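You operate a simulated robot arm through the tools that you are given. There is no shell and no other tool. Be economical: measure what you need, move in short steps, check, and stop when the job is done.

You are at the controls of a simulated two-armed robot. One attempt, no reset.

JOB
Hold the pink jar and stir its paste to one colour.
Fine: use the wooden spatula, put it back in the tall grey pot and close the jar.
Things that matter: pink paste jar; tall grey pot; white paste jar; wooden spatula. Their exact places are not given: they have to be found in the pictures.

Only the result counts: the job must be done as asked and must still hold three seconds after the hand-in. Knocking over, shifting, dropping, spilling or breaking anything else fails it.

ROBOT AND FRAMES
Two 7-joint arms with two-finger parallel grippers on one trunk, on a base that drives. Base frame: it is fixed to the floor where the robot stands at the start and does not move with it; the origin is under the middle of the robot, x ahead of it, y to its left, z up; the surface under the hand at the start is at about z = 0.752. Units: m, rad, N and s.
The left shoulder is at the start at [0.07, 0.176, 1.045], the right one opposite. With the tool pointing down near the work surface each hand reaches from about 0.3 to 0.74 m from the robot's upright axis, wherever it stands, measured 20 degrees to its own side. Places, roughly: tall grey pot (7x7x9 cm) [0.5, 0.2, 0.8]. Payload 3.43 kg a hand.
Tool frame (each hand has its own): the origin (TCP) lies between the finger pads and is the grasp point; the fingertips stand 0.03 m ahead of it; z points along the fingers, y is the line along which they close. The gripper opens to 0.094 m. The fingers are 0.028 m wide and 0.01 m thick; the gripper's body (0.05 by 0.096 m) begins 0.055 m behind the TCP.
Orientation is that of the tool frame in the base frame, as a unit quaternion [w, x, y, z]. With the fingers straight down and closing along the base's y, the tool's x points along the base's -x, its y along +y and its z along -z.

CONTROLS
- The arms move only by the tool step_arm. It takes "left_increments", "right_increments" or both (then of equal length, played together; a hand with none holds still); each is a list of rows, each a list of 7 numbers: the turn, a rotation vector about the tool's x, y, z in rad, then the shift along the tool's x, y, z in m, then the opening, from 0 (shut) to 1 (fully open). In form: [[wx, wy, wz, tx, ty, tz, hand], ...]. A call has 1 to 10 rows; each row shifts and turns the commanded pose from where the row before left it, along the tool's axes as they then stand. Rows are played at 5 a second. More than 0.05 m and 0.15 rad between two rows, or a gripper value outside its range, and nothing of the call is played. A pose out of reach is approached as far as the arm can. The call stops where the force on the tool passes 70 N (or 10 N more than at its start, if that is more) or the arm is blocked; 0.2 s more then pass. Each finger travels about 0.153 m/s and halts on what it meets, pressing with about 41 N; the grip force reading is that of the motor and also rises with nothing between the fingers. The clock runs only during rows and for 0.2 s after the last one: add rows that do not move to give the fingers time. The reply holds the time, the measured pose of the TCP, the force on the tool along the base axes, the opening and the grip force, in the units named above and with some noise, with the torque about the TCP (base axes, N m) and any sound that the robot's microphone picked up, and new pictures: "views" is both (left out), scene, wrist or none (wrist: the cameras of the hands that moved).
- Cameras (640 x 400 px; columns grow to the right, rows downward): "scene" is now at [0.1351, 0.0028, 1.3579]; the picture's right is [0.06, -1.00, 0.00], its down [-0.64, -0.04, -0.77] and it looks along [0.77, 0.04, -0.64] (base axes); focal length 279 px, centre (320, 200). "left" rides on the left gripper at [0.076, -0.014, -0.102] in its tool frame; the picture's right is [0.18, 0.98, 0.00], its down [-0.75, 0.14, -0.64] and it looks along [-0.63, 0.12, 0.77] (tool axes); focal length 243 px, centre (320, 200). "right" rides on the right gripper at [0.076, 0.014, -0.102] in its tool frame; the picture's right is [-0.18, 0.98, 0.00], its down [-0.75, -0.14, -0.64] and it looks along [-0.63, -0.12, 0.77] (tool axes); focal length 243 px, centre (320, 200).
- raise_lower(by): slides the trunk up (or, below 0, down) by that many m; the arms and the scene camera ride with it, the base frame stays. It gives what a move gives, with no picture.
- drive_base(legs): drives the robot by 1 to 6 legs, each [ahead, turn to the left] in m and rad, along the robot's own axes; the way and the turn of a leg run together, so that a leg with both is an arc; at most 1.5 m and 3.142 rad a leg. The arms and the cameras ride along, it lands a little off, and it stops where it bumps. It gives what a move gives, and a new picture of the scene camera.
- head_to(pan, tilt): turns the head with the scene camera to pan (to the left, within 1.501 rad either way) and tilt (down, from -0.506 to 1.204), counted from straight ahead of the robot. It gives what a move gives, and a new picture of the scene camera.
- pixel_to_xyz(camera, pixels): for up to 12 pixels [column, row] of the newest picture of that camera ("zoom" is the newest enlarged one), the place [x, y, z] in the base frame of the surface seen there, good to about 0.002 m. No time passes.
- enlarge(camera, box): a new picture of the part [left, top, right, bottom] of that camera's present view, enlarged. No time passes.
- sign_off(): hands the job in; it is judged then, once.

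Keep the steps short. Do not move on a guess: measure, check each grasp and each placing, and mend mistakes. In all there are 80 turns and 260 pictures (those below and enlarged ones count). Leave the grippers open and the arms clear of the work at the hand-in unless told otherwise, and finish with a single line.

The tools are called after "Request:" by a JSON object that holds its "method" and its "body". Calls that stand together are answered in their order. step_arm: Moves the arms, as the interface text tells. Its arguments: {"type":"object","properties":{"left_increments":{"type":"array"},"right_increments":{"type":"array"},"views":{"type":"string","enum":["both","scene","wrist","none"]}},"required":[]} The other tools are called the same way: raise_lower (by) slides the trunk up or down; drive_base (legs) drives the base; head_to (pan, tilt) turns the head that bears the scene camera; pixel_to_xyz (camera, pixels) gives the place of the surface under pixels of a picture; enlarge (camera, box) takes an enlarged picture of a part of a camera's view; sign_off () hands the job in.

At the start:

```text
clock: 0.0
left_position: [0.4755, 0.1944, 1.1325]
left_tool_rot: [0.001, 0.0, 1.0, 0.0]
left_wrist_force: [-1.1, 0.4, -0.3]
left_ft_torque: [-0.07, 0.01, 0.03]
left_gripper_width: 0.0944
left_grip_force: 0.0
right_position: [0.3878, -0.1677, 1.1299]
right_tool_rot: [0.0, -0.001, 1.0, 0.0]
right_wrist_force: [0.6, 0.0, -0.7]
right_ft_torque: [-0.02, -0.03, -0.01]
right_gripper_width: 0.0941
right_grip_force: 0.0
trunk travel left (down, up): [-0.625, 0.215]
robot x, y, heading: [0.0001, 0.0016, -0.001]
head pan, tilt: [0.056, 0.691]
```

scene: 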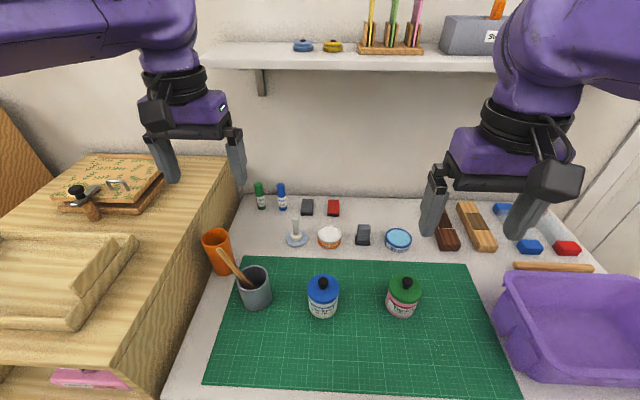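
right: 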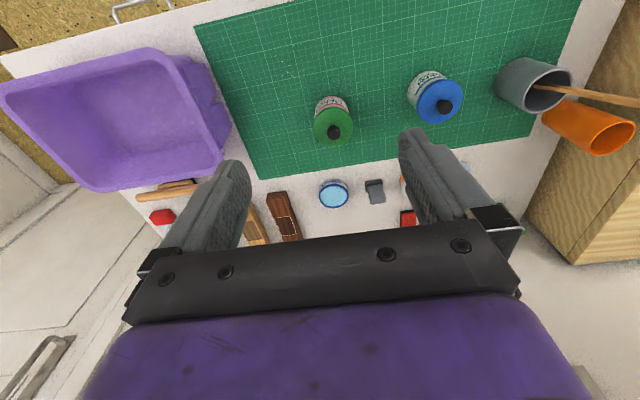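
left: 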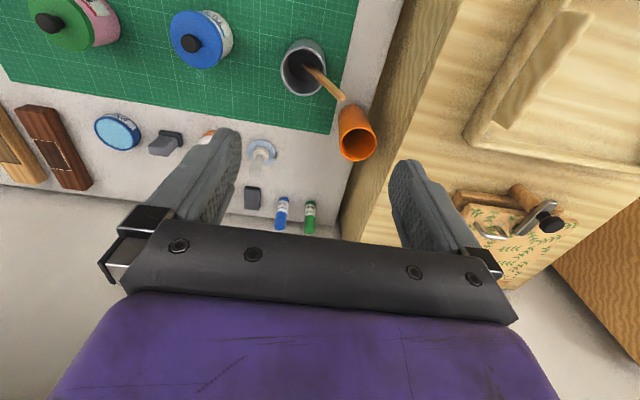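

I see a jar with a blue lid near (322,297), a jar with a green lid near (403,297), and the grey pot with the spatula near (253,290). I'll enlarge these to read the labels.

Request:
{"method": "enlarge", "body": {"camera": "scene", "box": [290, 255, 450, 355]}}

Request:
{"method": "enlarge", "body": {"camera": "scene", "box": [190, 220, 300, 320]}}

Request:
{"method": "pixel_to_xyz", "body": {"camera": "scene", "pixels": [[322, 283], [322, 294], [322, 312], [406, 283], [404, 294], [402, 311], [222, 256], [245, 280], [252, 270], [254, 300], [360, 350], [216, 240]]}}

```text
4.00 times, centred on (370, 305) of scene
```

zoom: 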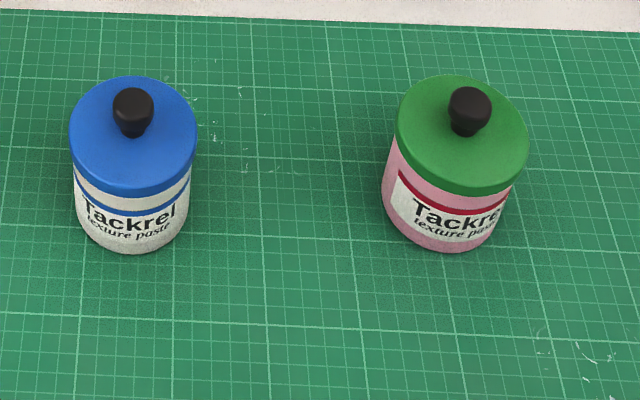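

```text
4.00 times, centred on (245, 270) of scene
```

zoom: 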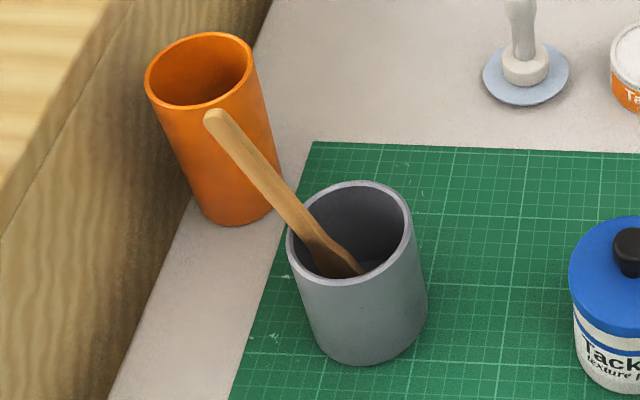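

```text
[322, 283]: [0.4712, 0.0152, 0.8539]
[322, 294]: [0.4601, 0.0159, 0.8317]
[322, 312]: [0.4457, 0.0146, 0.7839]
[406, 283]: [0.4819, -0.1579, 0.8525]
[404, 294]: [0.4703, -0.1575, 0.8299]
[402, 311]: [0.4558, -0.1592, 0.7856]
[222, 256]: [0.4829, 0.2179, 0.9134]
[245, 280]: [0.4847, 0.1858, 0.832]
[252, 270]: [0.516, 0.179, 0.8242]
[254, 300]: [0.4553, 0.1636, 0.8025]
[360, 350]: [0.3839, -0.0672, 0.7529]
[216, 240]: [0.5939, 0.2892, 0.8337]
```

The pink jar is the one with the green lid and black knob, at about (0.48,-0.16). Next I'll measure the spatula and pot from the current zoom.

Request:
{"method": "pixel_to_xyz", "body": {"camera": "zoom", "pixels": [[214, 120], [240, 152], [268, 186], [300, 225], [325, 253], [345, 270], [372, 266], [294, 262], [409, 215], [340, 186], [355, 284], [211, 190]]}}

Request:
{"method": "enlarge", "body": {"camera": "scene", "box": [372, 265, 436, 325]}}

```text
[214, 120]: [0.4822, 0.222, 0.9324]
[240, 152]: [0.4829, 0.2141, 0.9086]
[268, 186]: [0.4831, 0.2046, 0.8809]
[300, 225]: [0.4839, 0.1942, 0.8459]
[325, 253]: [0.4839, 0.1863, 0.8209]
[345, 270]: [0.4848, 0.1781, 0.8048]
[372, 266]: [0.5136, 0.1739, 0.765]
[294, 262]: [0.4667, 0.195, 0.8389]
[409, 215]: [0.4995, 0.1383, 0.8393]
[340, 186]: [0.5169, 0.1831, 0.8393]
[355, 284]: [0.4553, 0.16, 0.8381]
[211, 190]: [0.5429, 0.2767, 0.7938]
```

```text
6.67 times, centred on (404, 295) of scene
```

zoom: 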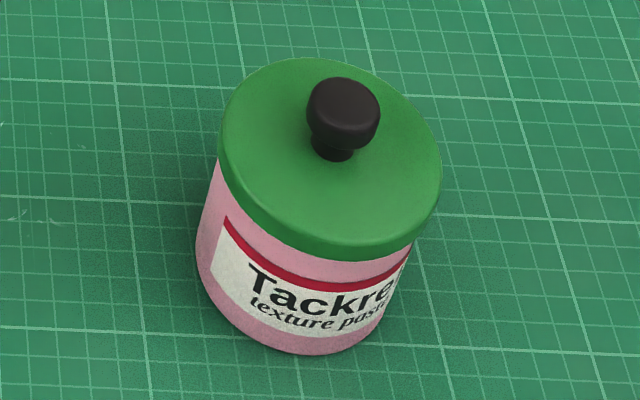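

Request:
{"method": "pixel_to_xyz", "body": {"camera": "zoom", "pixels": [[343, 90], [340, 120], [310, 118], [377, 118], [226, 130], [438, 190], [325, 62], [320, 235], [330, 200], [300, 265], [310, 340], [280, 100]]}}

```text
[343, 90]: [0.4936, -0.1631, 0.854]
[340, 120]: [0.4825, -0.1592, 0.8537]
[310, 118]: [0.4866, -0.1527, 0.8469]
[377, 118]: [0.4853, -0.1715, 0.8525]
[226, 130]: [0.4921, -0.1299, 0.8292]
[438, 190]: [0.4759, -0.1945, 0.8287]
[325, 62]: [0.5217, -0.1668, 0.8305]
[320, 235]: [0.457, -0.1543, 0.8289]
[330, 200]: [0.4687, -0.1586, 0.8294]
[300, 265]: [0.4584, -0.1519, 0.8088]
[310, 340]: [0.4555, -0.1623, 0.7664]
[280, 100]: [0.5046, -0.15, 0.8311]
```

The pink jar's centre is about (0.487,-0.1625). Its lid top is at z 0.83 and the knob top at 0.854. The plan is for the right hand to hold the body from the front-right, pitched down about 35°, while the left hand works from above. I'll turn the right hand first, high up.

Request:
{"method": "pixel_to_xyz", "body": {"camera": "scene", "pixels": [[498, 305], [515, 285], [520, 340], [380, 395], [330, 237], [366, 235]]}}

Request:
{"method": "step_arm", "body": {"right_increments": [[0, 0, -0.14, 0, 0, 0.04, 1], [0, 0, -0.14, 0, 0, 0.04, 1], [0, 0, -0.14, 0, 0, 0.04, 1], [0, 0, -0.14, 0, 0, 0.03, 1], [0, -0.14, 0, 0, 0, 0, 1], [0, -0.14, 0, 0, 0, 0, 1], [0, -0.14, 0, 0, 0, 0, 1], [0, -0.14, 0, 0, 0, 0, 1], [0, -0.14, 0, 0, 0, 0, 1], [0, -0.14, 0, 0, 0, 0, 1]]}}

```text
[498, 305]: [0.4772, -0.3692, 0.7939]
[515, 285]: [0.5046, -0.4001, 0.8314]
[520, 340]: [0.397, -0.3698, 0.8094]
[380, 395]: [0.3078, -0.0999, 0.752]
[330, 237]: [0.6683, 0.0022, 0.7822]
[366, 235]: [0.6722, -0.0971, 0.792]
```

```text
clock: 2.2
left_position: [0.474, 0.1936, 1.1319]
left_tool_rot: [0.0, 0.0, 1.0, 0.0]
left_wrist_force: [-0.3, -0.3, 0.3]
left_ft_torque: [-0.01, -0.03, -0.01]
left_gripper_width: 0.0941
left_grip_force: 0.1
right_position: [0.4327, -0.1653, 0.994]
right_tool_rot: [0.393, -0.252, 0.877, 0.114]
right_wrist_force: [0.1, 0.4, -0.9]
right_ft_torque: [0.0, -0.03, 0.01]
right_gripper_width: 0.0939
right_grip_force: 0.1
right hand out of reach, approached as far as the arm can: row 9, 10
trunk travel left (down, up): [-0.625, 0.215]
robot x, y, heading: [0.0019, -0.0004, 0.001]
head pan, tilt: [0.056, 0.691]
```

scene: 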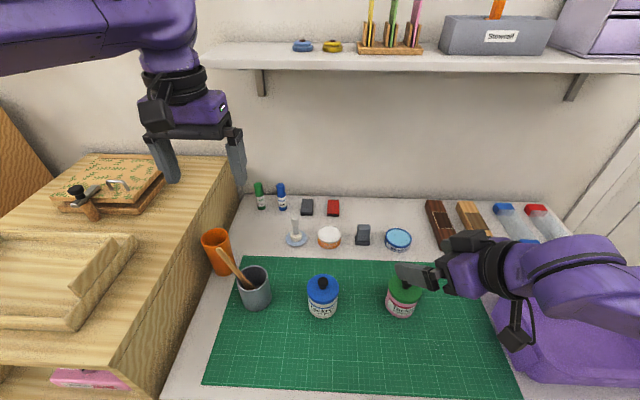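
right: 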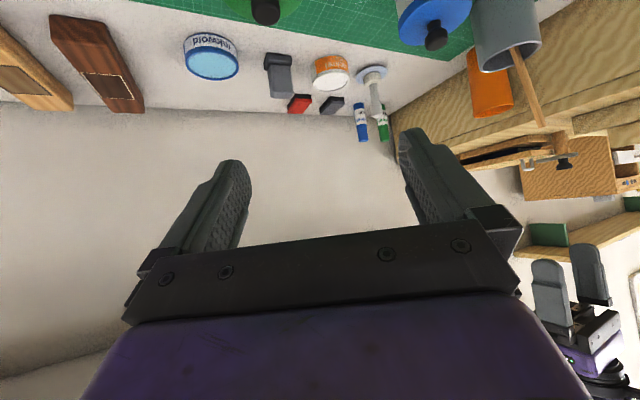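

The right arm is too folded to reach this pose, so I'll back the base about 0.10 m. Nothing touches the hands at the moment.

Request:
{"method": "drive_base", "body": {"legs": [[-0.1, 0]]}}

```text
clock: 3.3
left_position: [0.3763, 0.1936, 1.1322]
left_tool_rot: [0.0, 0.0, 1.0, 0.0]
left_wrist_force: [-0.7, 0.4, 0.4]
left_ft_torque: [0.01, 0.02, -0.01]
left_gripper_width: 0.0939
left_grip_force: 0.1
right_position: [0.3337, -0.166, 0.9944]
right_tool_rot: [0.392, -0.253, 0.877, 0.114]
right_wrist_force: [-0.1, -0.7, -0.3]
right_ft_torque: [0.0, -0.01, -0.01]
right_gripper_width: 0.094
right_grip_force: 0.2
trunk travel left (down, up): [-0.625, 0.215]
robot x, y, heading: [-0.0968, -0.0005, -0.004]
head pan, tilt: [0.056, 0.691]
```

scene: 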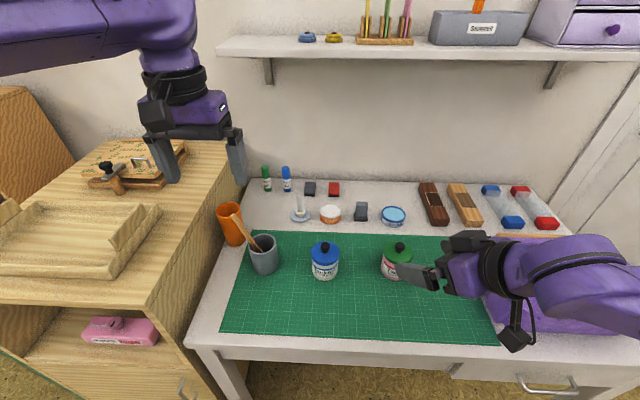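

The hand is now at (0.334,-0.166,0.994). I'll move it to the pre-grasp in front-right of the pink jar, then add the last bit of pitch.

Request:
{"method": "step_arm", "body": {"right_increments": [[0, 0, 0, 0.02, -0.0197, 0.026, 1], [0, 0, 0, 0.02, -0.0197, 0.026, 1], [0, 0, 0, 0.02, -0.0197, 0.026, 1], [0, 0, 0, 0.019, -0.0195, 0.026, 1], [0, -0.12, 0, 0, 0, 0, 1], [0, 0, 0, 0, 0, 0, 1]]}}

```text
clock: 4.7
left_position: [0.377, 0.1946, 1.1317]
left_tool_rot: [0.0, 0.0, 1.0, 0.0]
left_wrist_force: [0.8, -0.1, 1.1]
left_ft_torque: [-0.03, 0.01, -0.01]
left_gripper_width: 0.0943
left_grip_force: 0.1
right_position: [0.3975, -0.2172, 0.8639]
right_tool_rot: [0.444, -0.245, 0.852, 0.128]
right_wrist_force: [1.3, -0.3, -0.5]
right_ft_torque: [-0.02, 0.02, 0.0]
right_gripper_width: 0.0942
right_grip_force: 0.0
trunk travel left (down, up): [-0.625, 0.215]
robot x, y, heading: [-0.097, -0.0039, 0.002]
head pan, tilt: [0.056, 0.691]
```

scene: 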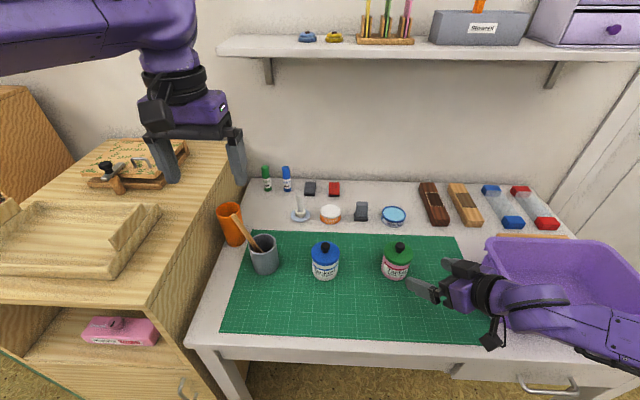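
right: 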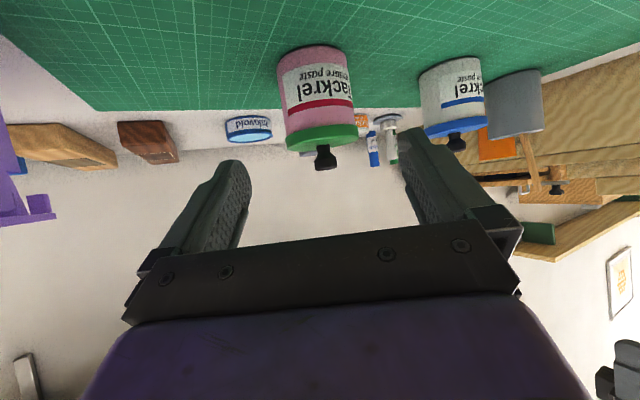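

The jar is centred between the fingers at pixel (317,100). I'll check where the lid's lower edge is in the wrist picture before closing in.

Request:
{"method": "pixel_to_xyz", "body": {"camera": "right", "pixels": [[320, 123], [320, 130], [278, 70], [315, 70], [347, 70], [288, 138], [357, 130], [315, 116], [320, 50], [322, 160]]}}

Request:
{"method": "enlarge", "body": {"camera": "right", "box": [260, 30, 380, 180]}}

```text
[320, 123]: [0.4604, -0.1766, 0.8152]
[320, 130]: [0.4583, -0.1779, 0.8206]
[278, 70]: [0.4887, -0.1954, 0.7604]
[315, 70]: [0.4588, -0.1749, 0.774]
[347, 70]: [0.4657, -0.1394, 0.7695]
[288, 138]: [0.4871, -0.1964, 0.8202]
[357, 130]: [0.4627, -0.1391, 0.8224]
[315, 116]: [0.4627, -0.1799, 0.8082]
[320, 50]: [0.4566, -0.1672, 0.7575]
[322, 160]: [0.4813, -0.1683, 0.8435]
```

```text
2.67 times, centred on (320, 105) of right
```

zoom: 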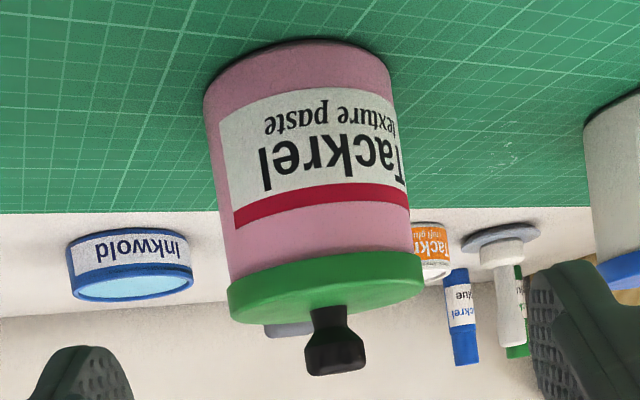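

The lid's lower edge is at about z 0.815 and the body runs from 0.752 up to it. Now I'll advance straight along the fingers to the jar, still open.

Request:
{"method": "step_arm", "body": {"right_increments": [[0, 0, 0, 0.001, 0, 0.035, 1], [0, 0, 0, 0.001, 0, 0.035, 1], [0, 0, 0, 0.001, 0, 0.035, 1], [0, 0, 0, 0, -0.001, 0.025, 1], [0, 0, 0, 0, 0, 0, 1]]}}

```text
clock: 5.9
left_position: [0.3755, 0.1923, 1.132]
left_tool_rot: [0.001, 0.0, 1.0, 0.0]
left_wrist_force: [-0.5, 0.0, 0.2]
left_ft_torque: [0.01, -0.03, 0.01]
left_gripper_width: 0.0939
left_grip_force: 0.0
right_position: [0.4847, -0.1629, 0.7903]
right_tool_rot: [0.443, -0.246, 0.852, 0.128]
right_wrist_force: [0.0, 0.2, 0.1]
right_ft_torque: [-0.03, 0.01, 0.02]
right_gripper_width: 0.0939
right_grip_force: 0.0
trunk travel left (down, up): [-0.625, 0.215]
robot x, y, heading: [-0.0971, -0.0002, -0.0]
head pan, tilt: [0.056, 0.691]
```

scene: 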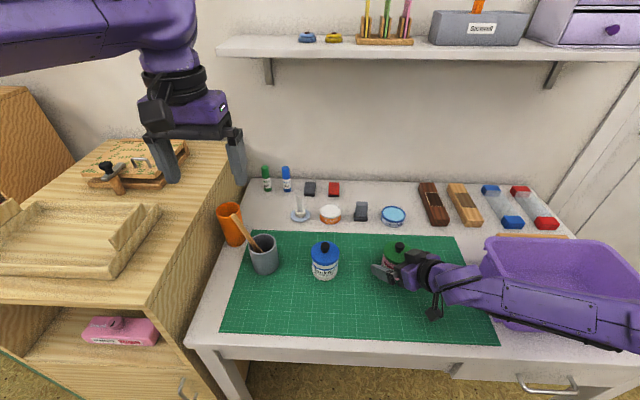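
right: 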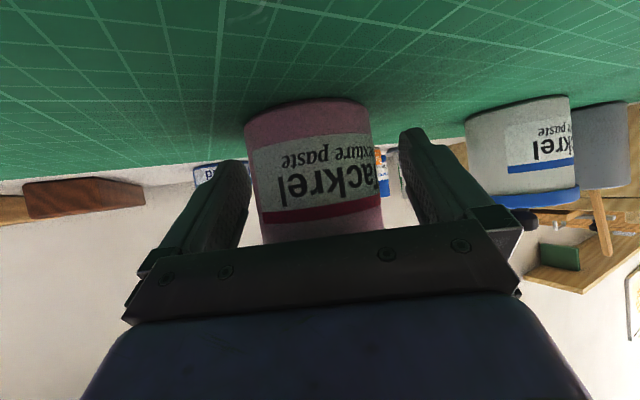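

Force is zero and the jar sits between the fingers. The forearm looks close to the bin, so I'll zoom in to check the clearance.

Request:
{"method": "enlarge", "body": {"camera": "scene", "box": [360, 220, 640, 360]}}

Request:
{"method": "pixel_to_xyz", "body": {"camera": "scene", "pixels": [[480, 265], [500, 285], [530, 290], [580, 300], [500, 318], [515, 328], [620, 310], [485, 255], [560, 270]]}}

```text
2.29 times, centred on (500, 290) of scene
```

zoom: 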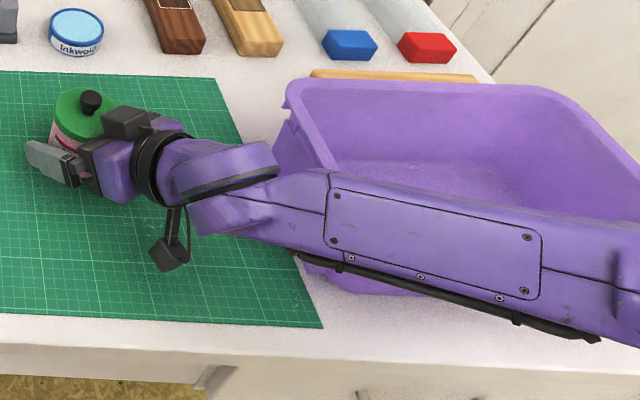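

```text
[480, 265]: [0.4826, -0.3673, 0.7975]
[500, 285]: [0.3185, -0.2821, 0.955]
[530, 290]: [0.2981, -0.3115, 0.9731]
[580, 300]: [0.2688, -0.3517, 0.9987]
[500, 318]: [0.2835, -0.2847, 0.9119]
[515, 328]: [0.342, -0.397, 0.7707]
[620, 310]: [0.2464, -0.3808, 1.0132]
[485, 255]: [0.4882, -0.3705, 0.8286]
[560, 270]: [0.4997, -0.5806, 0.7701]
```

The forearm is at z≈0.95, well clear of the bin. I'll drop the hand 3 mm and close on the jar.

Request:
{"method": "step_arm", "body": {"right_increments": [[0, 0, 0, 0.0027, 0, 0.002, 1], [0, 0, 0, 0, 0, 0, 0.85], [0, 0, 0, 0, 0, 0, 0.75], [0, 0, 0, 0, 0, 0, 0.7], [0, 0, 0, 0, 0, 0, 0.6], [0, 0, 0, 0, 0, 0, 0.6]]}}

```text
clock: 7.3
left_position: [0.3766, 0.1951, 1.1318]
left_tool_rot: [0.0, 0.0, 1.0, 0.0]
left_wrist_force: [-1.5, -0.5, -0.2]
left_ft_torque: [-0.02, -0.01, 0.0]
left_gripper_width: 0.0938
left_grip_force: 0.1
right_position: [0.4845, -0.1641, 0.7852]
right_tool_rot: [0.444, -0.246, 0.852, 0.129]
right_wrist_force: [0.3, -0.7, 1.0]
right_ft_torque: [0.02, 0.04, -0.03]
right_gripper_width: 0.0698
right_grip_force: 41.6
trunk travel left (down, up): [-0.625, 0.215]
robot x, y, heading: [-0.097, -0.0001, -0.001]
head pan, tilt: [0.056, 0.691]
```

scene: 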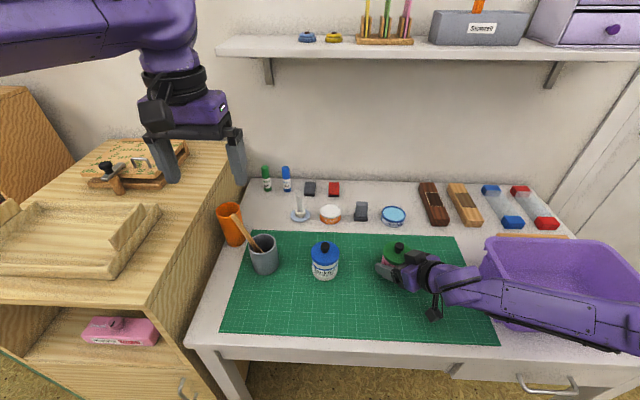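
right: 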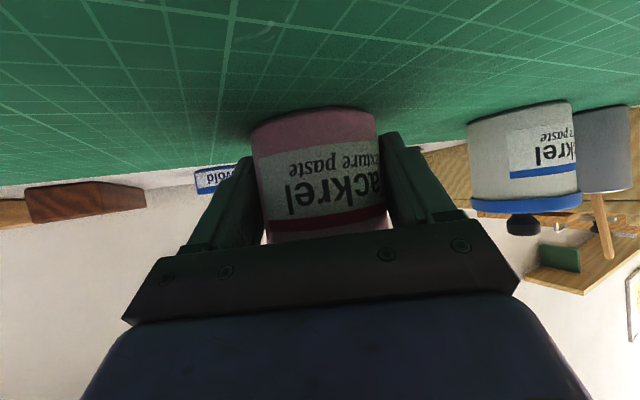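

Gripped at 0.070 m with 41 N. Before bringing the left hand over, I'll check the lid knob and the heights of the right gripper parts.

Request:
{"method": "enlarge", "body": {"camera": "scene", "box": [365, 230, 465, 320]}}

Request:
{"method": "pixel_to_xyz", "body": {"camera": "scene", "pixels": [[400, 245], [393, 254], [420, 261], [420, 270], [430, 260], [440, 275], [411, 265], [398, 241], [400, 249]]}}

```text
4.44 times, centred on (415, 275) of scene
```

zoom: 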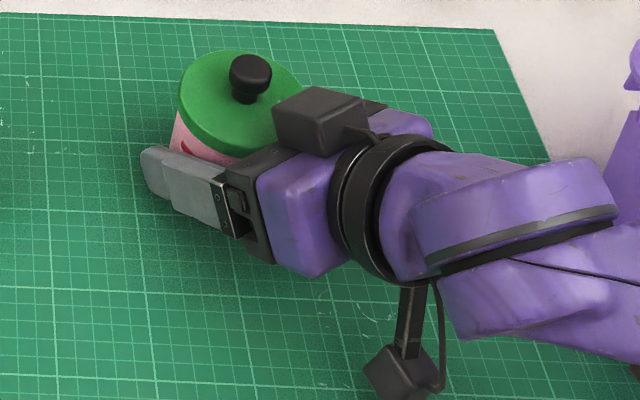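

```text
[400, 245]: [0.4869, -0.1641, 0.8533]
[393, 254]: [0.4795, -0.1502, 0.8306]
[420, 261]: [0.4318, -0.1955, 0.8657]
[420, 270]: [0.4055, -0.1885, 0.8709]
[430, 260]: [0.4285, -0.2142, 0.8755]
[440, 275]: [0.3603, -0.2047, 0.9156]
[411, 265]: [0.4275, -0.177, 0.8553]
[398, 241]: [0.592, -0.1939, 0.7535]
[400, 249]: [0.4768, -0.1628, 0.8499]
```

The knob is at about (0.487,-0.164), top 0.854. I'll bring the left hand over it, stopping at z≈0.95.

Request:
{"method": "step_arm", "body": {"left_increments": [[0, 0, 0, -0.0122, -0.0398, 0.016, 1], [0, 0, 0, -0.0122, -0.0398, 0.016, 1], [0, 0, 0, -0.0122, -0.0398, 0.016, 1], [0, 0, 0, -0.0122, -0.0398, 0.016, 1], [0, 0, 0, -0.0122, -0.0398, 0.016, 1], [0, 0, 0, -0.0122, -0.0398, 0.016, 1], [0, 0, 0, -0.0122, -0.0398, 0.016, 1], [0, 0, 0, -0.0122, -0.0398, 0.016, 1], [0, 0, 0, -0.0122, -0.0398, 0.016, 1], [0, 0, 0.15, 0, 0, 0.02, 0.7]]}}

```text
clock: 9.5
left_position: [0.4615, -0.1063, 0.9627]
left_tool_rot: [0.0, 0.074, 0.997, 0.0]
left_wrist_force: [-0.4, 0.0, -0.1]
left_ft_torque: [0.0, 0.0, 0.01]
left_gripper_width: 0.0658
left_grip_force: 0.1
left hand out of reach, approached as far as the arm can: row 8, 9
right_position: [0.4851, -0.1636, 0.7857]
right_tool_rot: [0.443, -0.245, 0.852, 0.128]
right_wrist_force: [1.0, -0.8, 0.1]
right_ft_torque: [0.05, -0.01, 0.0]
right_gripper_width: 0.0696
right_grip_force: 41.1
trunk travel left (down, up): [-0.625, 0.215]
robot x, y, heading: [-0.0994, -0.0012, -0.001]
head pan, tilt: [0.056, 0.691]
```

scene: 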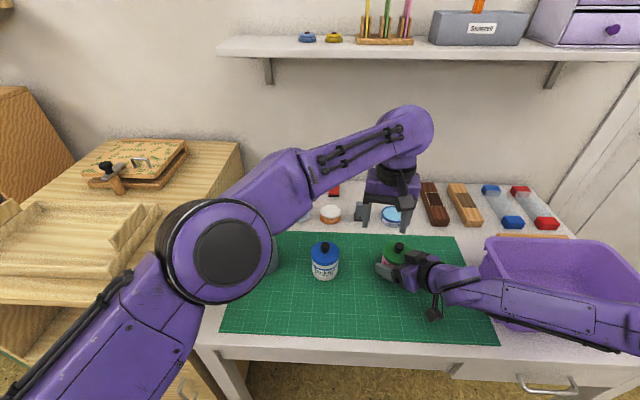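
left: 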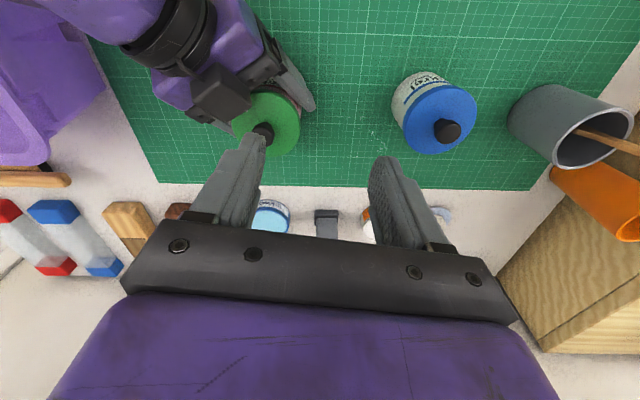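

The left arm reaches only y≈-0.106, so it can't get over the jar where it stands. With the jar held by the right hand, I'll bring it nearer and set it at about (0.42,-0.09). The left hand backs off first, then the right lifts 1.5 cm and moves.

Request:
{"method": "step_arm", "body": {"left_increments": [[0, 0, 0, 0, 0.045, -0.02, 0.7], [0, 0, 0, 0, 0.045, -0.02, 0.7], [0, 0, 0, 0, 0.045, -0.02, 0.7], [0, 0, 0, 0, 0.03, -0.02, 0.7], [0, 0, 0, 0, 0, 0, 0.7], [0, 0, 0, 0, 0, 0, 0.7], [0, 0, 0, 0, 0, 0, 0.7], [0, 0, 0, 0, 0, 0, 0.7], [0, 0, 0, 0, 0, 0, 0.7], [0, 0, 0, 0, 0, 0, 0.7]], "right_increments": [[0, 0, 0, 0, 0, 0, 0.6], [0, 0, 0, 0, 0, 0, 0.6], [0, 0, 0, -0.006, 0, -0.0043, 0.6], [0, 0, 0, -0.0063, 0, -0.0043, 0.6], [0, 0, 0, 0.0019, 0.0195, -0.0027, 0.6], [0, 0, 0, 0.0019, 0.0195, -0.0027, 0.6], [0, 0, 0, 0.0019, 0.0195, -0.0027, 0.6], [0, 0, 0, 0.0019, 0.0195, -0.0027, 0.6], [0, 0, 0, 0.0019, 0.0195, -0.0027, 0.6], [0, 0, 0, 0, 0, 0, 0.6]]}}

```text
clock: 11.7
left_position: [0.4852, 0.0573, 1.0407]
left_tool_rot: [0.0, 0.075, 0.997, 0.0]
left_wrist_force: [-0.1, 0.6, -0.4]
left_ft_torque: [0.01, 0.0, 0.02]
left_gripper_width: 0.0657
left_grip_force: 0.0
right_position: [0.4196, -0.0893, 0.7989]
right_tool_rot: [0.443, -0.245, 0.853, 0.128]
right_wrist_force: [0.2, -0.2, -3.2]
right_ft_torque: [0.0, 0.0, 0.0]
right_gripper_width: 0.0698
right_grip_force: 40.6
trunk travel left (down, up): [-0.625, 0.215]
robot x, y, heading: [-0.0961, 0.0012, -0.001]
head pan, tilt: [0.056, 0.691]
```

scene: 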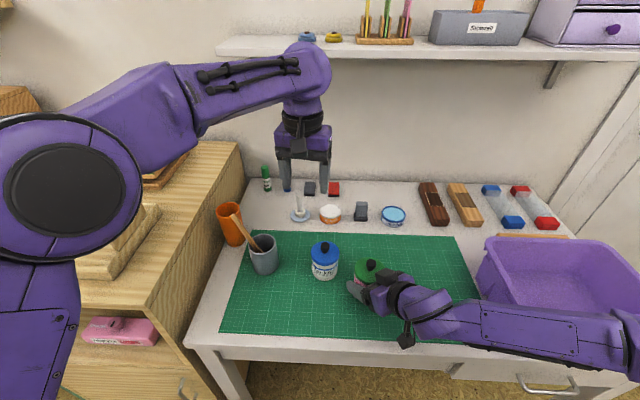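
right: 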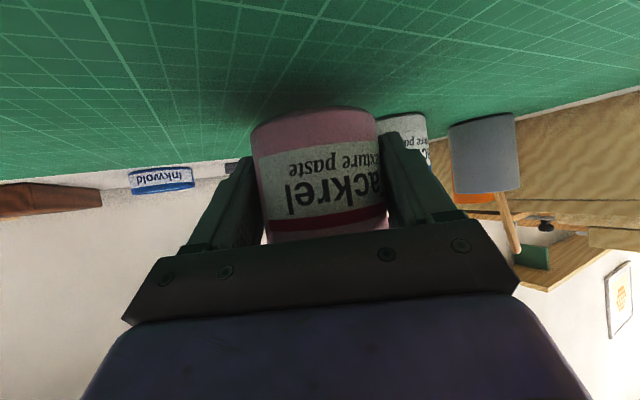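
left: 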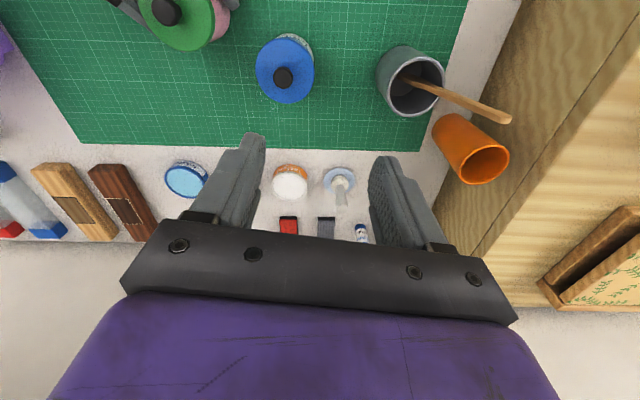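

The jar is held (about 3 N weight) and now at about (0.42,-0.09). I'll lower it onto the mat gently.

Request:
{"method": "step_arm", "body": {"right_increments": [[0, 0, 0, 0.004, 0, 0.0028, 0.6], [0, 0, 0, 0.004, 0, 0.0028, 0.6], [0, 0, 0, 0.0025, 0, 0.0018, 0.6], [0, 0, 0, 0, 0, 0, 0.6]], "views": "scene"}}

```text
clock: 12.7
left_position: [0.4842, 0.0577, 1.0421]
left_tool_rot: [0.001, 0.076, 0.997, 0.001]
left_wrist_force: [0.6, -0.9, -0.6]
left_ft_torque: [-0.01, -0.01, -0.03]
left_gripper_width: 0.0656
left_grip_force: 0.1
right_position: [0.4195, -0.0902, 0.7868]
right_tool_rot: [0.443, -0.247, 0.852, 0.129]
right_wrist_force: [-0.5, 0.4, -3.1]
right_ft_torque: [0.0, 0.0, 0.03]
right_gripper_width: 0.0699
right_grip_force: 40.3
trunk travel left (down, up): [-0.625, 0.215]
robot x, y, heading: [-0.099, 0.0009, -0.002]
head pan, tilt: [0.056, 0.691]
```

scene: 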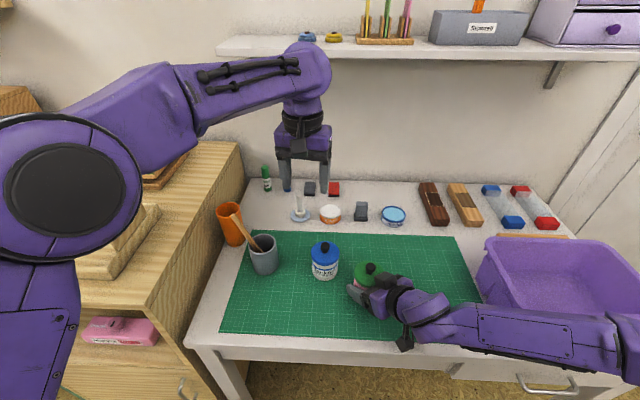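

Force is still -3.1 N, so the jar hangs a hair above the mat. I'll lower in small rows and measure the knob.

Request:
{"method": "step_arm", "body": {"right_increments": [[0, 0, 0, 0.001, 0, 0.0007, 0.6], [0, 0, 0, 0.0006, 0, 0.0004, 0.6], [0, 0, 0, 0, 0, 0, 0.6]], "views": "scene"}}

Request:
{"method": "enlarge", "body": {"camera": "scene", "box": [330, 240, 430, 330]}}

```text
clock: 13.5
left_position: [0.4845, 0.0573, 1.0405]
left_tool_rot: [0.0, 0.074, 0.997, 0.0]
left_wrist_force: [0.5, -0.1, 0.1]
left_ft_torque: [-0.06, 0.0, -0.01]
left_gripper_width: 0.0659
left_grip_force: 0.0
right_position: [0.4194, -0.0901, 0.7857]
right_tool_rot: [0.444, -0.246, 0.852, 0.129]
right_wrist_force: [0.9, 0.8, 3.6]
right_ft_torque: [-0.12, 0.05, -0.01]
right_gripper_width: 0.0697
right_grip_force: 40.4
trunk travel left (down, up): [-0.625, 0.215]
robot x, y, heading: [-0.0975, -0.0018, 0.001]
head pan, tilt: [0.056, 0.691]
```

scene: 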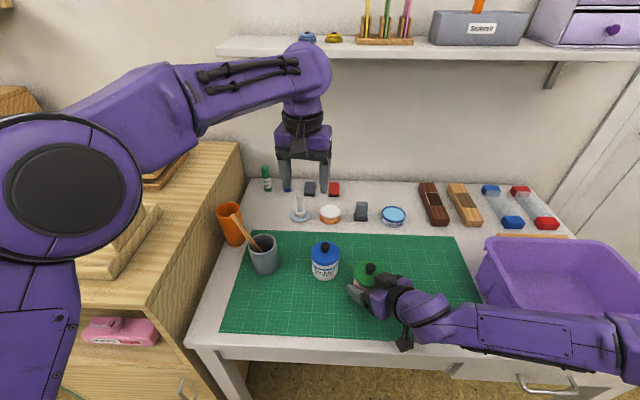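

```text
4.44 times, centred on (380, 285) of scene
```

zoom: 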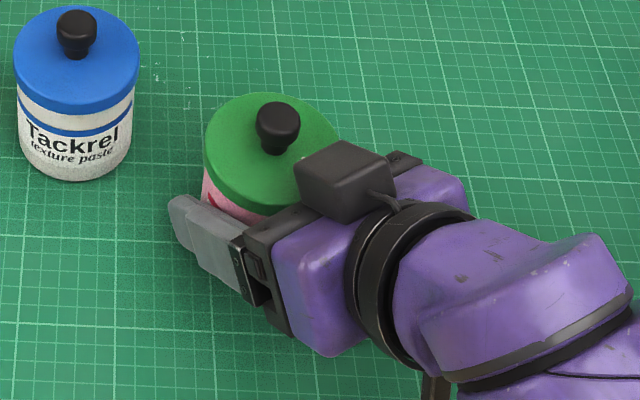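

Request:
{"method": "pixel_to_xyz", "body": {"camera": "zoom", "pixels": [[278, 112], [278, 125], [257, 125], [299, 125], [278, 104], [205, 150], [260, 95], [318, 105], [235, 180], [345, 145], [330, 175], [375, 160]]}}

```text
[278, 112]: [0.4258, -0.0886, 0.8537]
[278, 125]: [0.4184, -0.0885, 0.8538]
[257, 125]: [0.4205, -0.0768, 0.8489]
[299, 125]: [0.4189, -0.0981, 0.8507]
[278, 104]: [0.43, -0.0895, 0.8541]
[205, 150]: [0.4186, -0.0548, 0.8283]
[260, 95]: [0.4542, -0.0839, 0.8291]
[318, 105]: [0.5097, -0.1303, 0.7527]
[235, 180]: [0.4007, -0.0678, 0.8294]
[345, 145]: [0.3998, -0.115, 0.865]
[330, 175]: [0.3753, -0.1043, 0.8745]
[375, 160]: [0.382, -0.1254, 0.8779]
```

The jar rests on the mat with its knob at (0.421,-0.0885). The black box on the right gripper is only about 3 cm from the knob, so I'll yaw the left hand +0.3 to give its fingers room. It goes above the knob first, partly open.

Request:
{"method": "step_arm", "body": {"left_increments": [[0, 0, 0, 0.0102, -0.0385, 0.01, 0.7], [0, 0, 0, 0.0102, -0.0385, 0.01, 0.6], [0, 0, 0, 0.0102, -0.0385, 0.01, 0.5], [0, 0, 0, 0.0102, -0.0385, 0.01, 0.42], [0, 0, -0.15, 0, 0, 0.01, 0.42], [0, 0, -0.15, 0, 0, 0.01, 0.42], [0, 0, -0.15, 0, 0, 0.01, 0.42], [0, 0, 0, 0, 0, 0.01, 0.42], [0, 0, 0, 0, 0, 0, 0.42]]}}

```text
clock: 15.7
left_position: [0.4411, -0.0658, 0.9809]
left_tool_rot: [-0.007, -0.179, 0.983, -0.033]
left_wrist_force: [0.6, 0.5, 0.0]
left_ft_torque: [-0.01, 0.03, 0.01]
left_gripper_width: 0.0396
left_grip_force: 0.1
right_position: [0.4186, -0.0901, 0.7856]
right_tool_rot: [0.444, -0.247, 0.852, 0.13]
right_wrist_force: [-0.9, -1.0, 3.1]
right_ft_torque: [-0.1, 0.05, 0.03]
right_gripper_width: 0.0695
right_grip_force: 40.7
trunk travel left (down, up): [-0.625, 0.215]
robot x, y, heading: [-0.0969, -0.0015, 0.002]
head pan, tilt: [0.056, 0.691]
stopped in row 9 (left hand): the arm was blocked; the commanded pose is now the measured one
```

scene: 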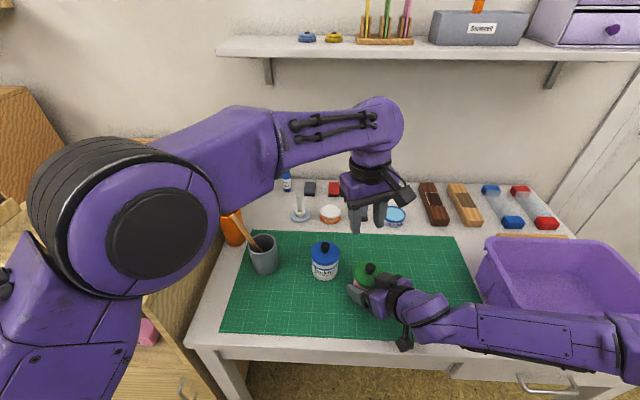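
left: 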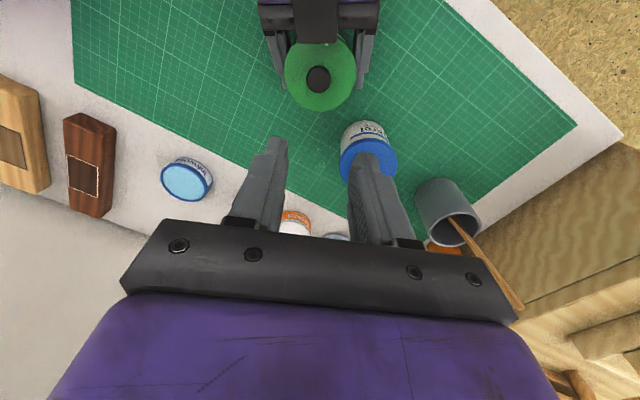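

The arm blocked at yaw +0.36, with low force and the hand clear of objects, so it looks like a joint limit. I'll turn back to about yaw +0.1, level the hand, and try the same spot again.

Request:
{"method": "step_arm", "body": {"left_increments": [[-0.062, -0.025, 0, 0, 0, 0, 0.36], [0, 0, 0.13, 0, 0, 0, 0.36], [0, 0, 0.13, 0, 0, 0, 0.36], [0, 0, 0, 0.0095, -0.0105, 0.01, 0.36], [0, 0, 0, 0.0095, -0.0105, 0.01, 0.36], [0, 0, 0, 0, 0, 0, 0.36]]}}

```text
clock: 17.3
left_position: [0.4416, -0.0678, 0.9725]
left_tool_rot: [-0.007, -0.078, 0.997, -0.028]
left_wrist_force: [0.0, -0.1, -0.1]
left_ft_torque: [0.0, 0.01, 0.04]
left_gripper_width: 0.034
left_grip_force: 0.0
right_position: [0.4178, -0.0899, 0.7857]
right_tool_rot: [0.444, -0.246, 0.852, 0.129]
right_wrist_force: [-0.4, -0.4, 1.8]
right_ft_torque: [-0.13, 0.05, 0.0]
right_gripper_width: 0.0697
right_grip_force: 41.5
trunk travel left (down, up): [-0.625, 0.215]
robot x, y, heading: [-0.0975, -0.0023, 0.001]
head pan, tilt: [0.056, 0.691]
stopped in row 6 (left hand): the arm was blocked; the commanded pose is now the measured one
```

scene: 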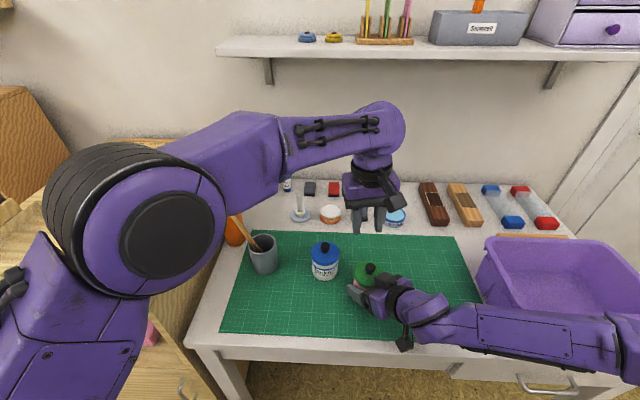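
left: 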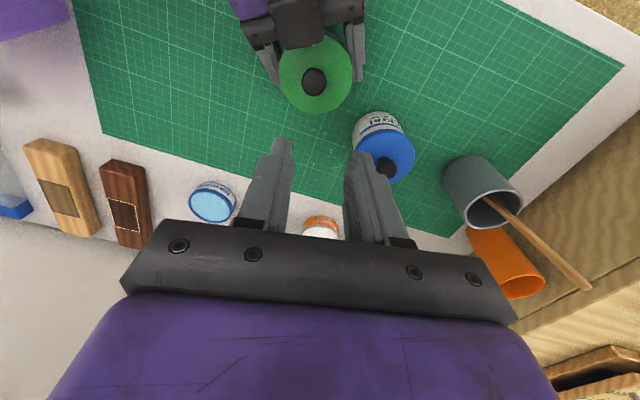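

Changing the yaw made no difference, so the limit is how far the left arm crosses to the right. Further out in x it can reach more -y. I'll back the left hand off, then carry the held jar to about (0.53,-0.07), which keeps about 3 cm clear of the white jar.

Request:
{"method": "step_arm", "body": {"left_increments": [[0, 0, 0, 0, 0.03, -0.02, 0.36], [0, 0, 0, 0, 0.045, -0.02, 0.36], [0, 0, 0, 0, 0.045, -0.02, 0.36], [0, 0, 0, 0, 0.03, -0.02, 0.36], [0, 0, 0, 0, 0, 0, 0.36], [0, 0, 0, 0, 0, 0, 0.36], [0, 0, 0, 0, 0, 0, 0.36], [0, 0, 0, 0, 0, 0, 0.36], [0, 0, 0, 0, 0, 0, 0.36], [0, 0, 0, 0, 0, 0, 0.36]], "right_increments": [[0, 0, 0, 0, 0, 0, 0.6], [0, 0, 0, 0, 0, 0, 0.6], [0, 0, 0, -0.0063, 0, -0.0044, 0.6], [0, 0, 0, -0.006, 0, -0.0042, 0.6], [0, 0, 0, -0.0148, -0.0107, 0.0212, 0.6], [0, 0, 0, -0.0148, -0.0107, 0.0212, 0.6], [0, 0, 0, -0.0148, -0.0107, 0.0212, 0.6], [0, 0, 0, -0.0148, -0.0107, 0.0212, 0.6], [0, 0, 0, 0.005, 0, 0.0035, 0.6], [0, 0, 0, 0.005, 0, 0.0035, 0.6]]}}

```text
clock: 19.5
left_position: [0.4163, 0.0814, 1.0456]
left_tool_rot: [-0.005, -0.076, 0.997, -0.025]
left_wrist_force: [0.0, 0.0, 0.6]
left_ft_torque: [0.0, 0.0, 0.01]
left_gripper_width: 0.0339
left_grip_force: 0.1
right_position: [0.53, -0.0708, 0.788]
right_tool_rot: [0.444, -0.245, 0.852, 0.129]
right_wrist_force: [1.1, 0.3, -2.7]
right_ft_torque: [-0.02, 0.0, 0.02]
right_gripper_width: 0.0692
right_grip_force: 40.6
trunk travel left (down, up): [-0.625, 0.215]
robot x, y, heading: [-0.0939, -0.0024, 0.001]
head pan, tilt: [0.056, 0.691]
```

scene: 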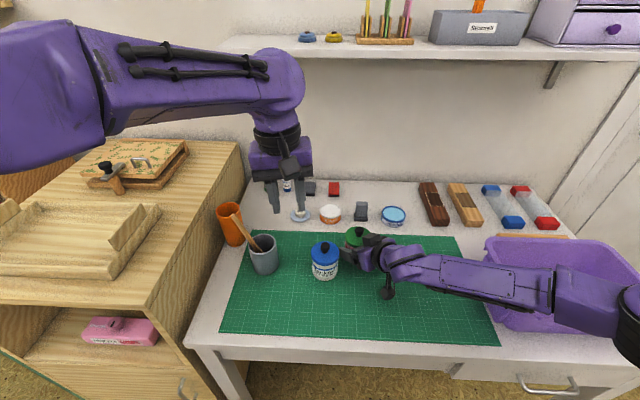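
right: 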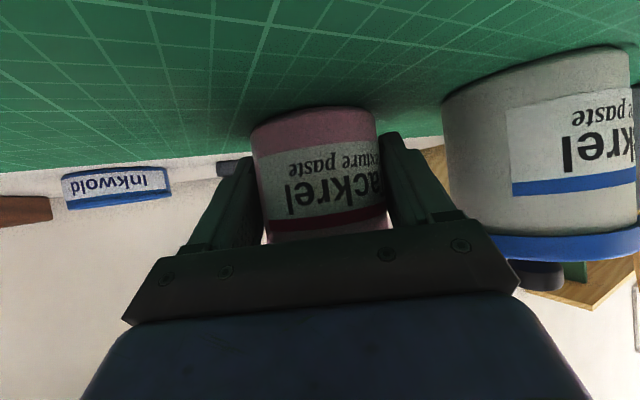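
left: 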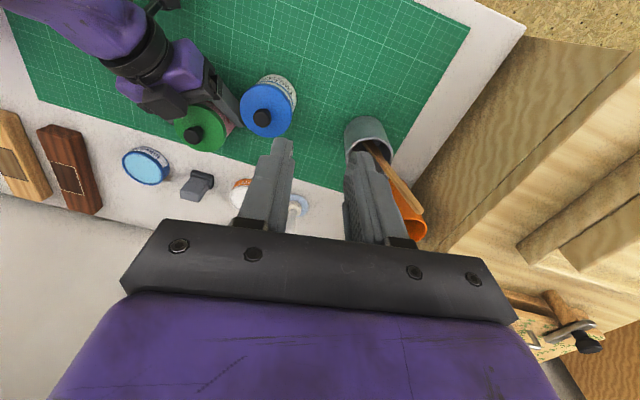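

The gap to the white jar is still visible. I'll lower the last 2.5 mm onto the mat and zoom on the jars.

Request:
{"method": "step_arm", "body": {"right_increments": [[0, 0, 0, 0.001, 0, 0.0007, 0.6], [0, 0, 0, 0.001, 0, 0.0007, 0.6], [0, 0, 0, 0, 0, 0, 0.6]], "views": "scene"}}

Request:
{"method": "enlarge", "body": {"camera": "scene", "box": [300, 210, 400, 300]}}

```text
clock: 20.3
left_position: [0.4158, 0.0812, 1.0451]
left_tool_rot: [-0.005, -0.074, 0.997, -0.025]
left_wrist_force: [-0.7, 0.5, -0.6]
left_ft_torque: [0.03, 0.02, 0.01]
left_gripper_width: 0.0338
left_grip_force: 0.0
right_position: [0.5299, -0.0696, 0.7855]
right_tool_rot: [0.444, -0.246, 0.852, 0.129]
right_wrist_force: [0.0, -0.3, -0.9]
right_ft_torque: [-0.04, -0.08, 0.01]
right_gripper_width: 0.0697
right_grip_force: 41.0
trunk travel left (down, up): [-0.625, 0.215]
robot x, y, heading: [-0.0986, -0.0, -0.003]
head pan, tilt: [0.056, 0.691]
```

scene: 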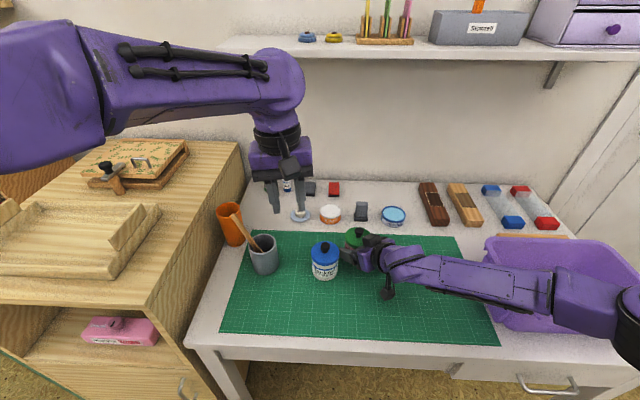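

```text
4.44 times, centred on (350, 255) of scene
```

zoom: 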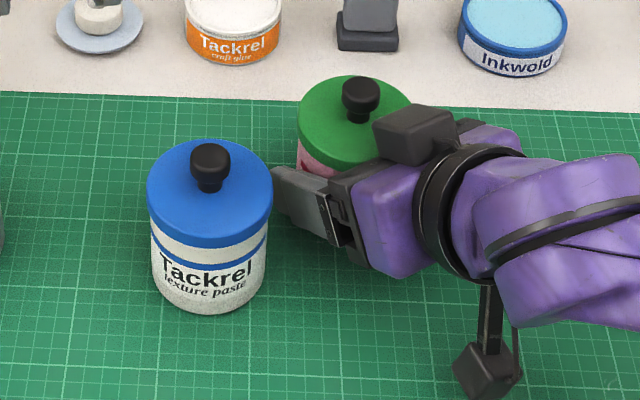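

Request:
{"method": "pixel_to_xyz", "body": {"camera": "zoom", "pixels": [[361, 82], [361, 94], [343, 92], [380, 92], [335, 78], [300, 115], [330, 160], [412, 104], [375, 125], [276, 180], [265, 180], [415, 140]]}}

```text
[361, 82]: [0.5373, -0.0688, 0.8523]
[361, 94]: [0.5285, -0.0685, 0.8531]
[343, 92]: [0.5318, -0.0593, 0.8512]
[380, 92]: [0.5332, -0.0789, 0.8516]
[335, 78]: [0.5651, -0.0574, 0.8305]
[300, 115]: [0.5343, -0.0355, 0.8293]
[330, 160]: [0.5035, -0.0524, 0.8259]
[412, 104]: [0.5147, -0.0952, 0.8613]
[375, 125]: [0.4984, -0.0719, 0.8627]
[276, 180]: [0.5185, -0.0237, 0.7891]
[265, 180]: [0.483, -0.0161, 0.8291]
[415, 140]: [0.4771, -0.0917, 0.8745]
```

The knob is at (0.532,-0.069). I'll level the left hand, yaw it to +0.3 and move it above the knob at z≈0.98.

Request:
{"method": "step_arm", "body": {"left_increments": [[-0.049, -0.013, 0, 0, 0, 0, 0.38], [0, 0, -0.15, 0, 0, 0, 0.38], [0, 0, 0, -0.0135, -0.0354, 0.012, 0.38], [0, 0, 0, -0.0135, -0.0354, 0.012, 0.38], [0, 0, 0, -0.0135, -0.0354, 0.012, 0.38], [0, 0, 0, -0.0135, -0.0354, 0.012, 0.38], [0, 0, 0, -0.0135, -0.0354, 0.012, 0.38], [0, 0, 0, 0, 0, 0, 0.38]]}}

```text
clock: 22.1
left_position: [0.5094, -0.0354, 0.9974]
left_tool_rot: [0.0, -0.15, 0.989, 0.001]
left_wrist_force: [0.0, 0.2, 0.5]
left_ft_torque: [0.0, -0.04, -0.03]
left_gripper_width: 0.0357
left_grip_force: 0.1
left hand out of reach, approached as far as the arm can: row 7
right_position: [0.5289, -0.0699, 0.7859]
right_tool_rot: [0.443, -0.246, 0.853, 0.128]
right_wrist_force: [-1.2, -0.4, 2.0]
right_ft_torque: [-0.1, -0.04, -0.02]
right_gripper_width: 0.0696
right_grip_force: 41.1
trunk travel left (down, up): [-0.625, 0.215]
robot x, y, heading: [-0.0964, 0.0006, 0.002]
head pan, tilt: [0.056, 0.691]
```

scene: 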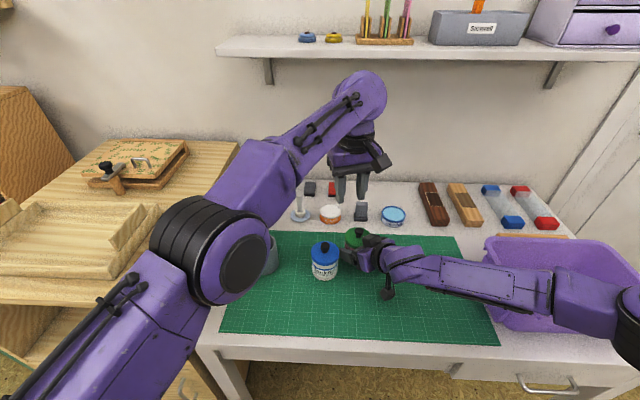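
left: 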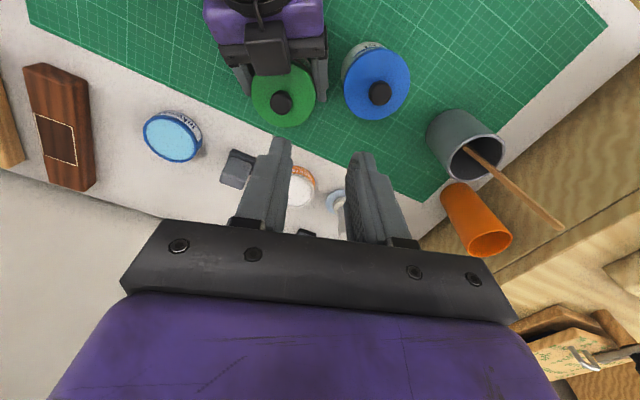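

The left arm falls short again at (0.509,-0.035), and it reached further across earlier when its yaw was negative. I'll turn the yaw towards -0.45 while high up and see if the target becomes reachable.

Request:
{"method": "step_arm", "body": {"left_increments": [[0, 0, 0.15, 0, 0, 0, 0.38], [0, 0, 0.15, 0, 0, 0, 0.38], [0, 0, 0.15, 0, 0, 0, 0.38], [0, 0, 0.15, 0, 0, 0, 0.38], [0, 0, 0.15, 0, 0, 0, 0.38], [0, 0, 0, -0.008, -0.023, 0.015, 0.38], [0, 0, 0, 0, 0, 0.01, 0.38], [0, 0, 0, 0, 0, 0, 0.38]]}}

```text
clock: 23.9
left_position: [0.5101, -0.0457, 0.9813]
left_tool_rot: [0.0, 0.223, 0.975, 0.0]
left_wrist_force: [-0.4, -0.2, 0.5]
left_ft_torque: [-0.01, -0.01, 0.0]
left_gripper_width: 0.0357
left_grip_force: 0.0
left hand out of reach, approached as far as the arm can: row 6
right_position: [0.5295, -0.0703, 0.786]
right_tool_rot: [0.444, -0.246, 0.852, 0.128]
right_wrist_force: [1.2, -0.2, 1.8]
right_ft_torque: [-0.06, -0.14, 0.04]
right_gripper_width: 0.0697
right_grip_force: 41.0
trunk travel left (down, up): [-0.625, 0.215]
robot x, y, heading: [-0.0984, -0.0023, 0.001]
head pan, tilt: [0.056, 0.691]
```

scene: 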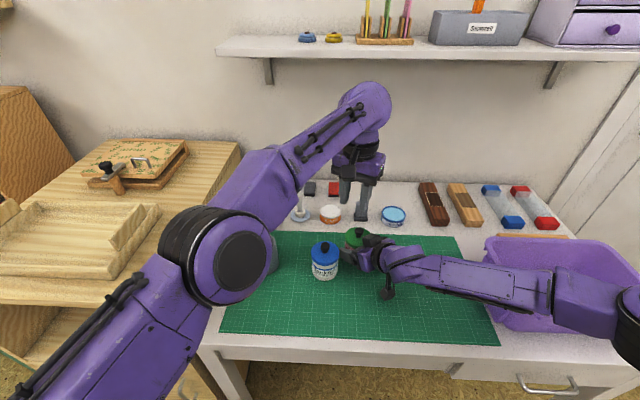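
left: 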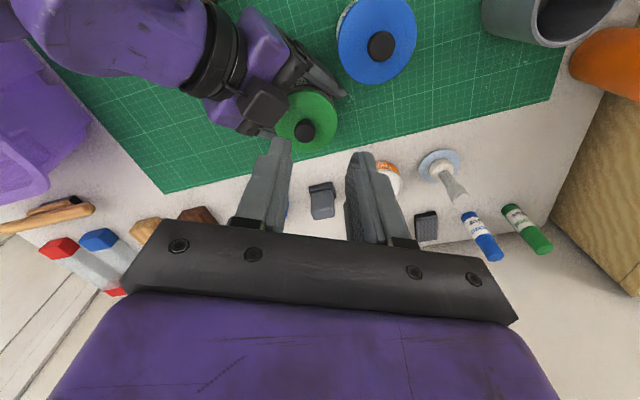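

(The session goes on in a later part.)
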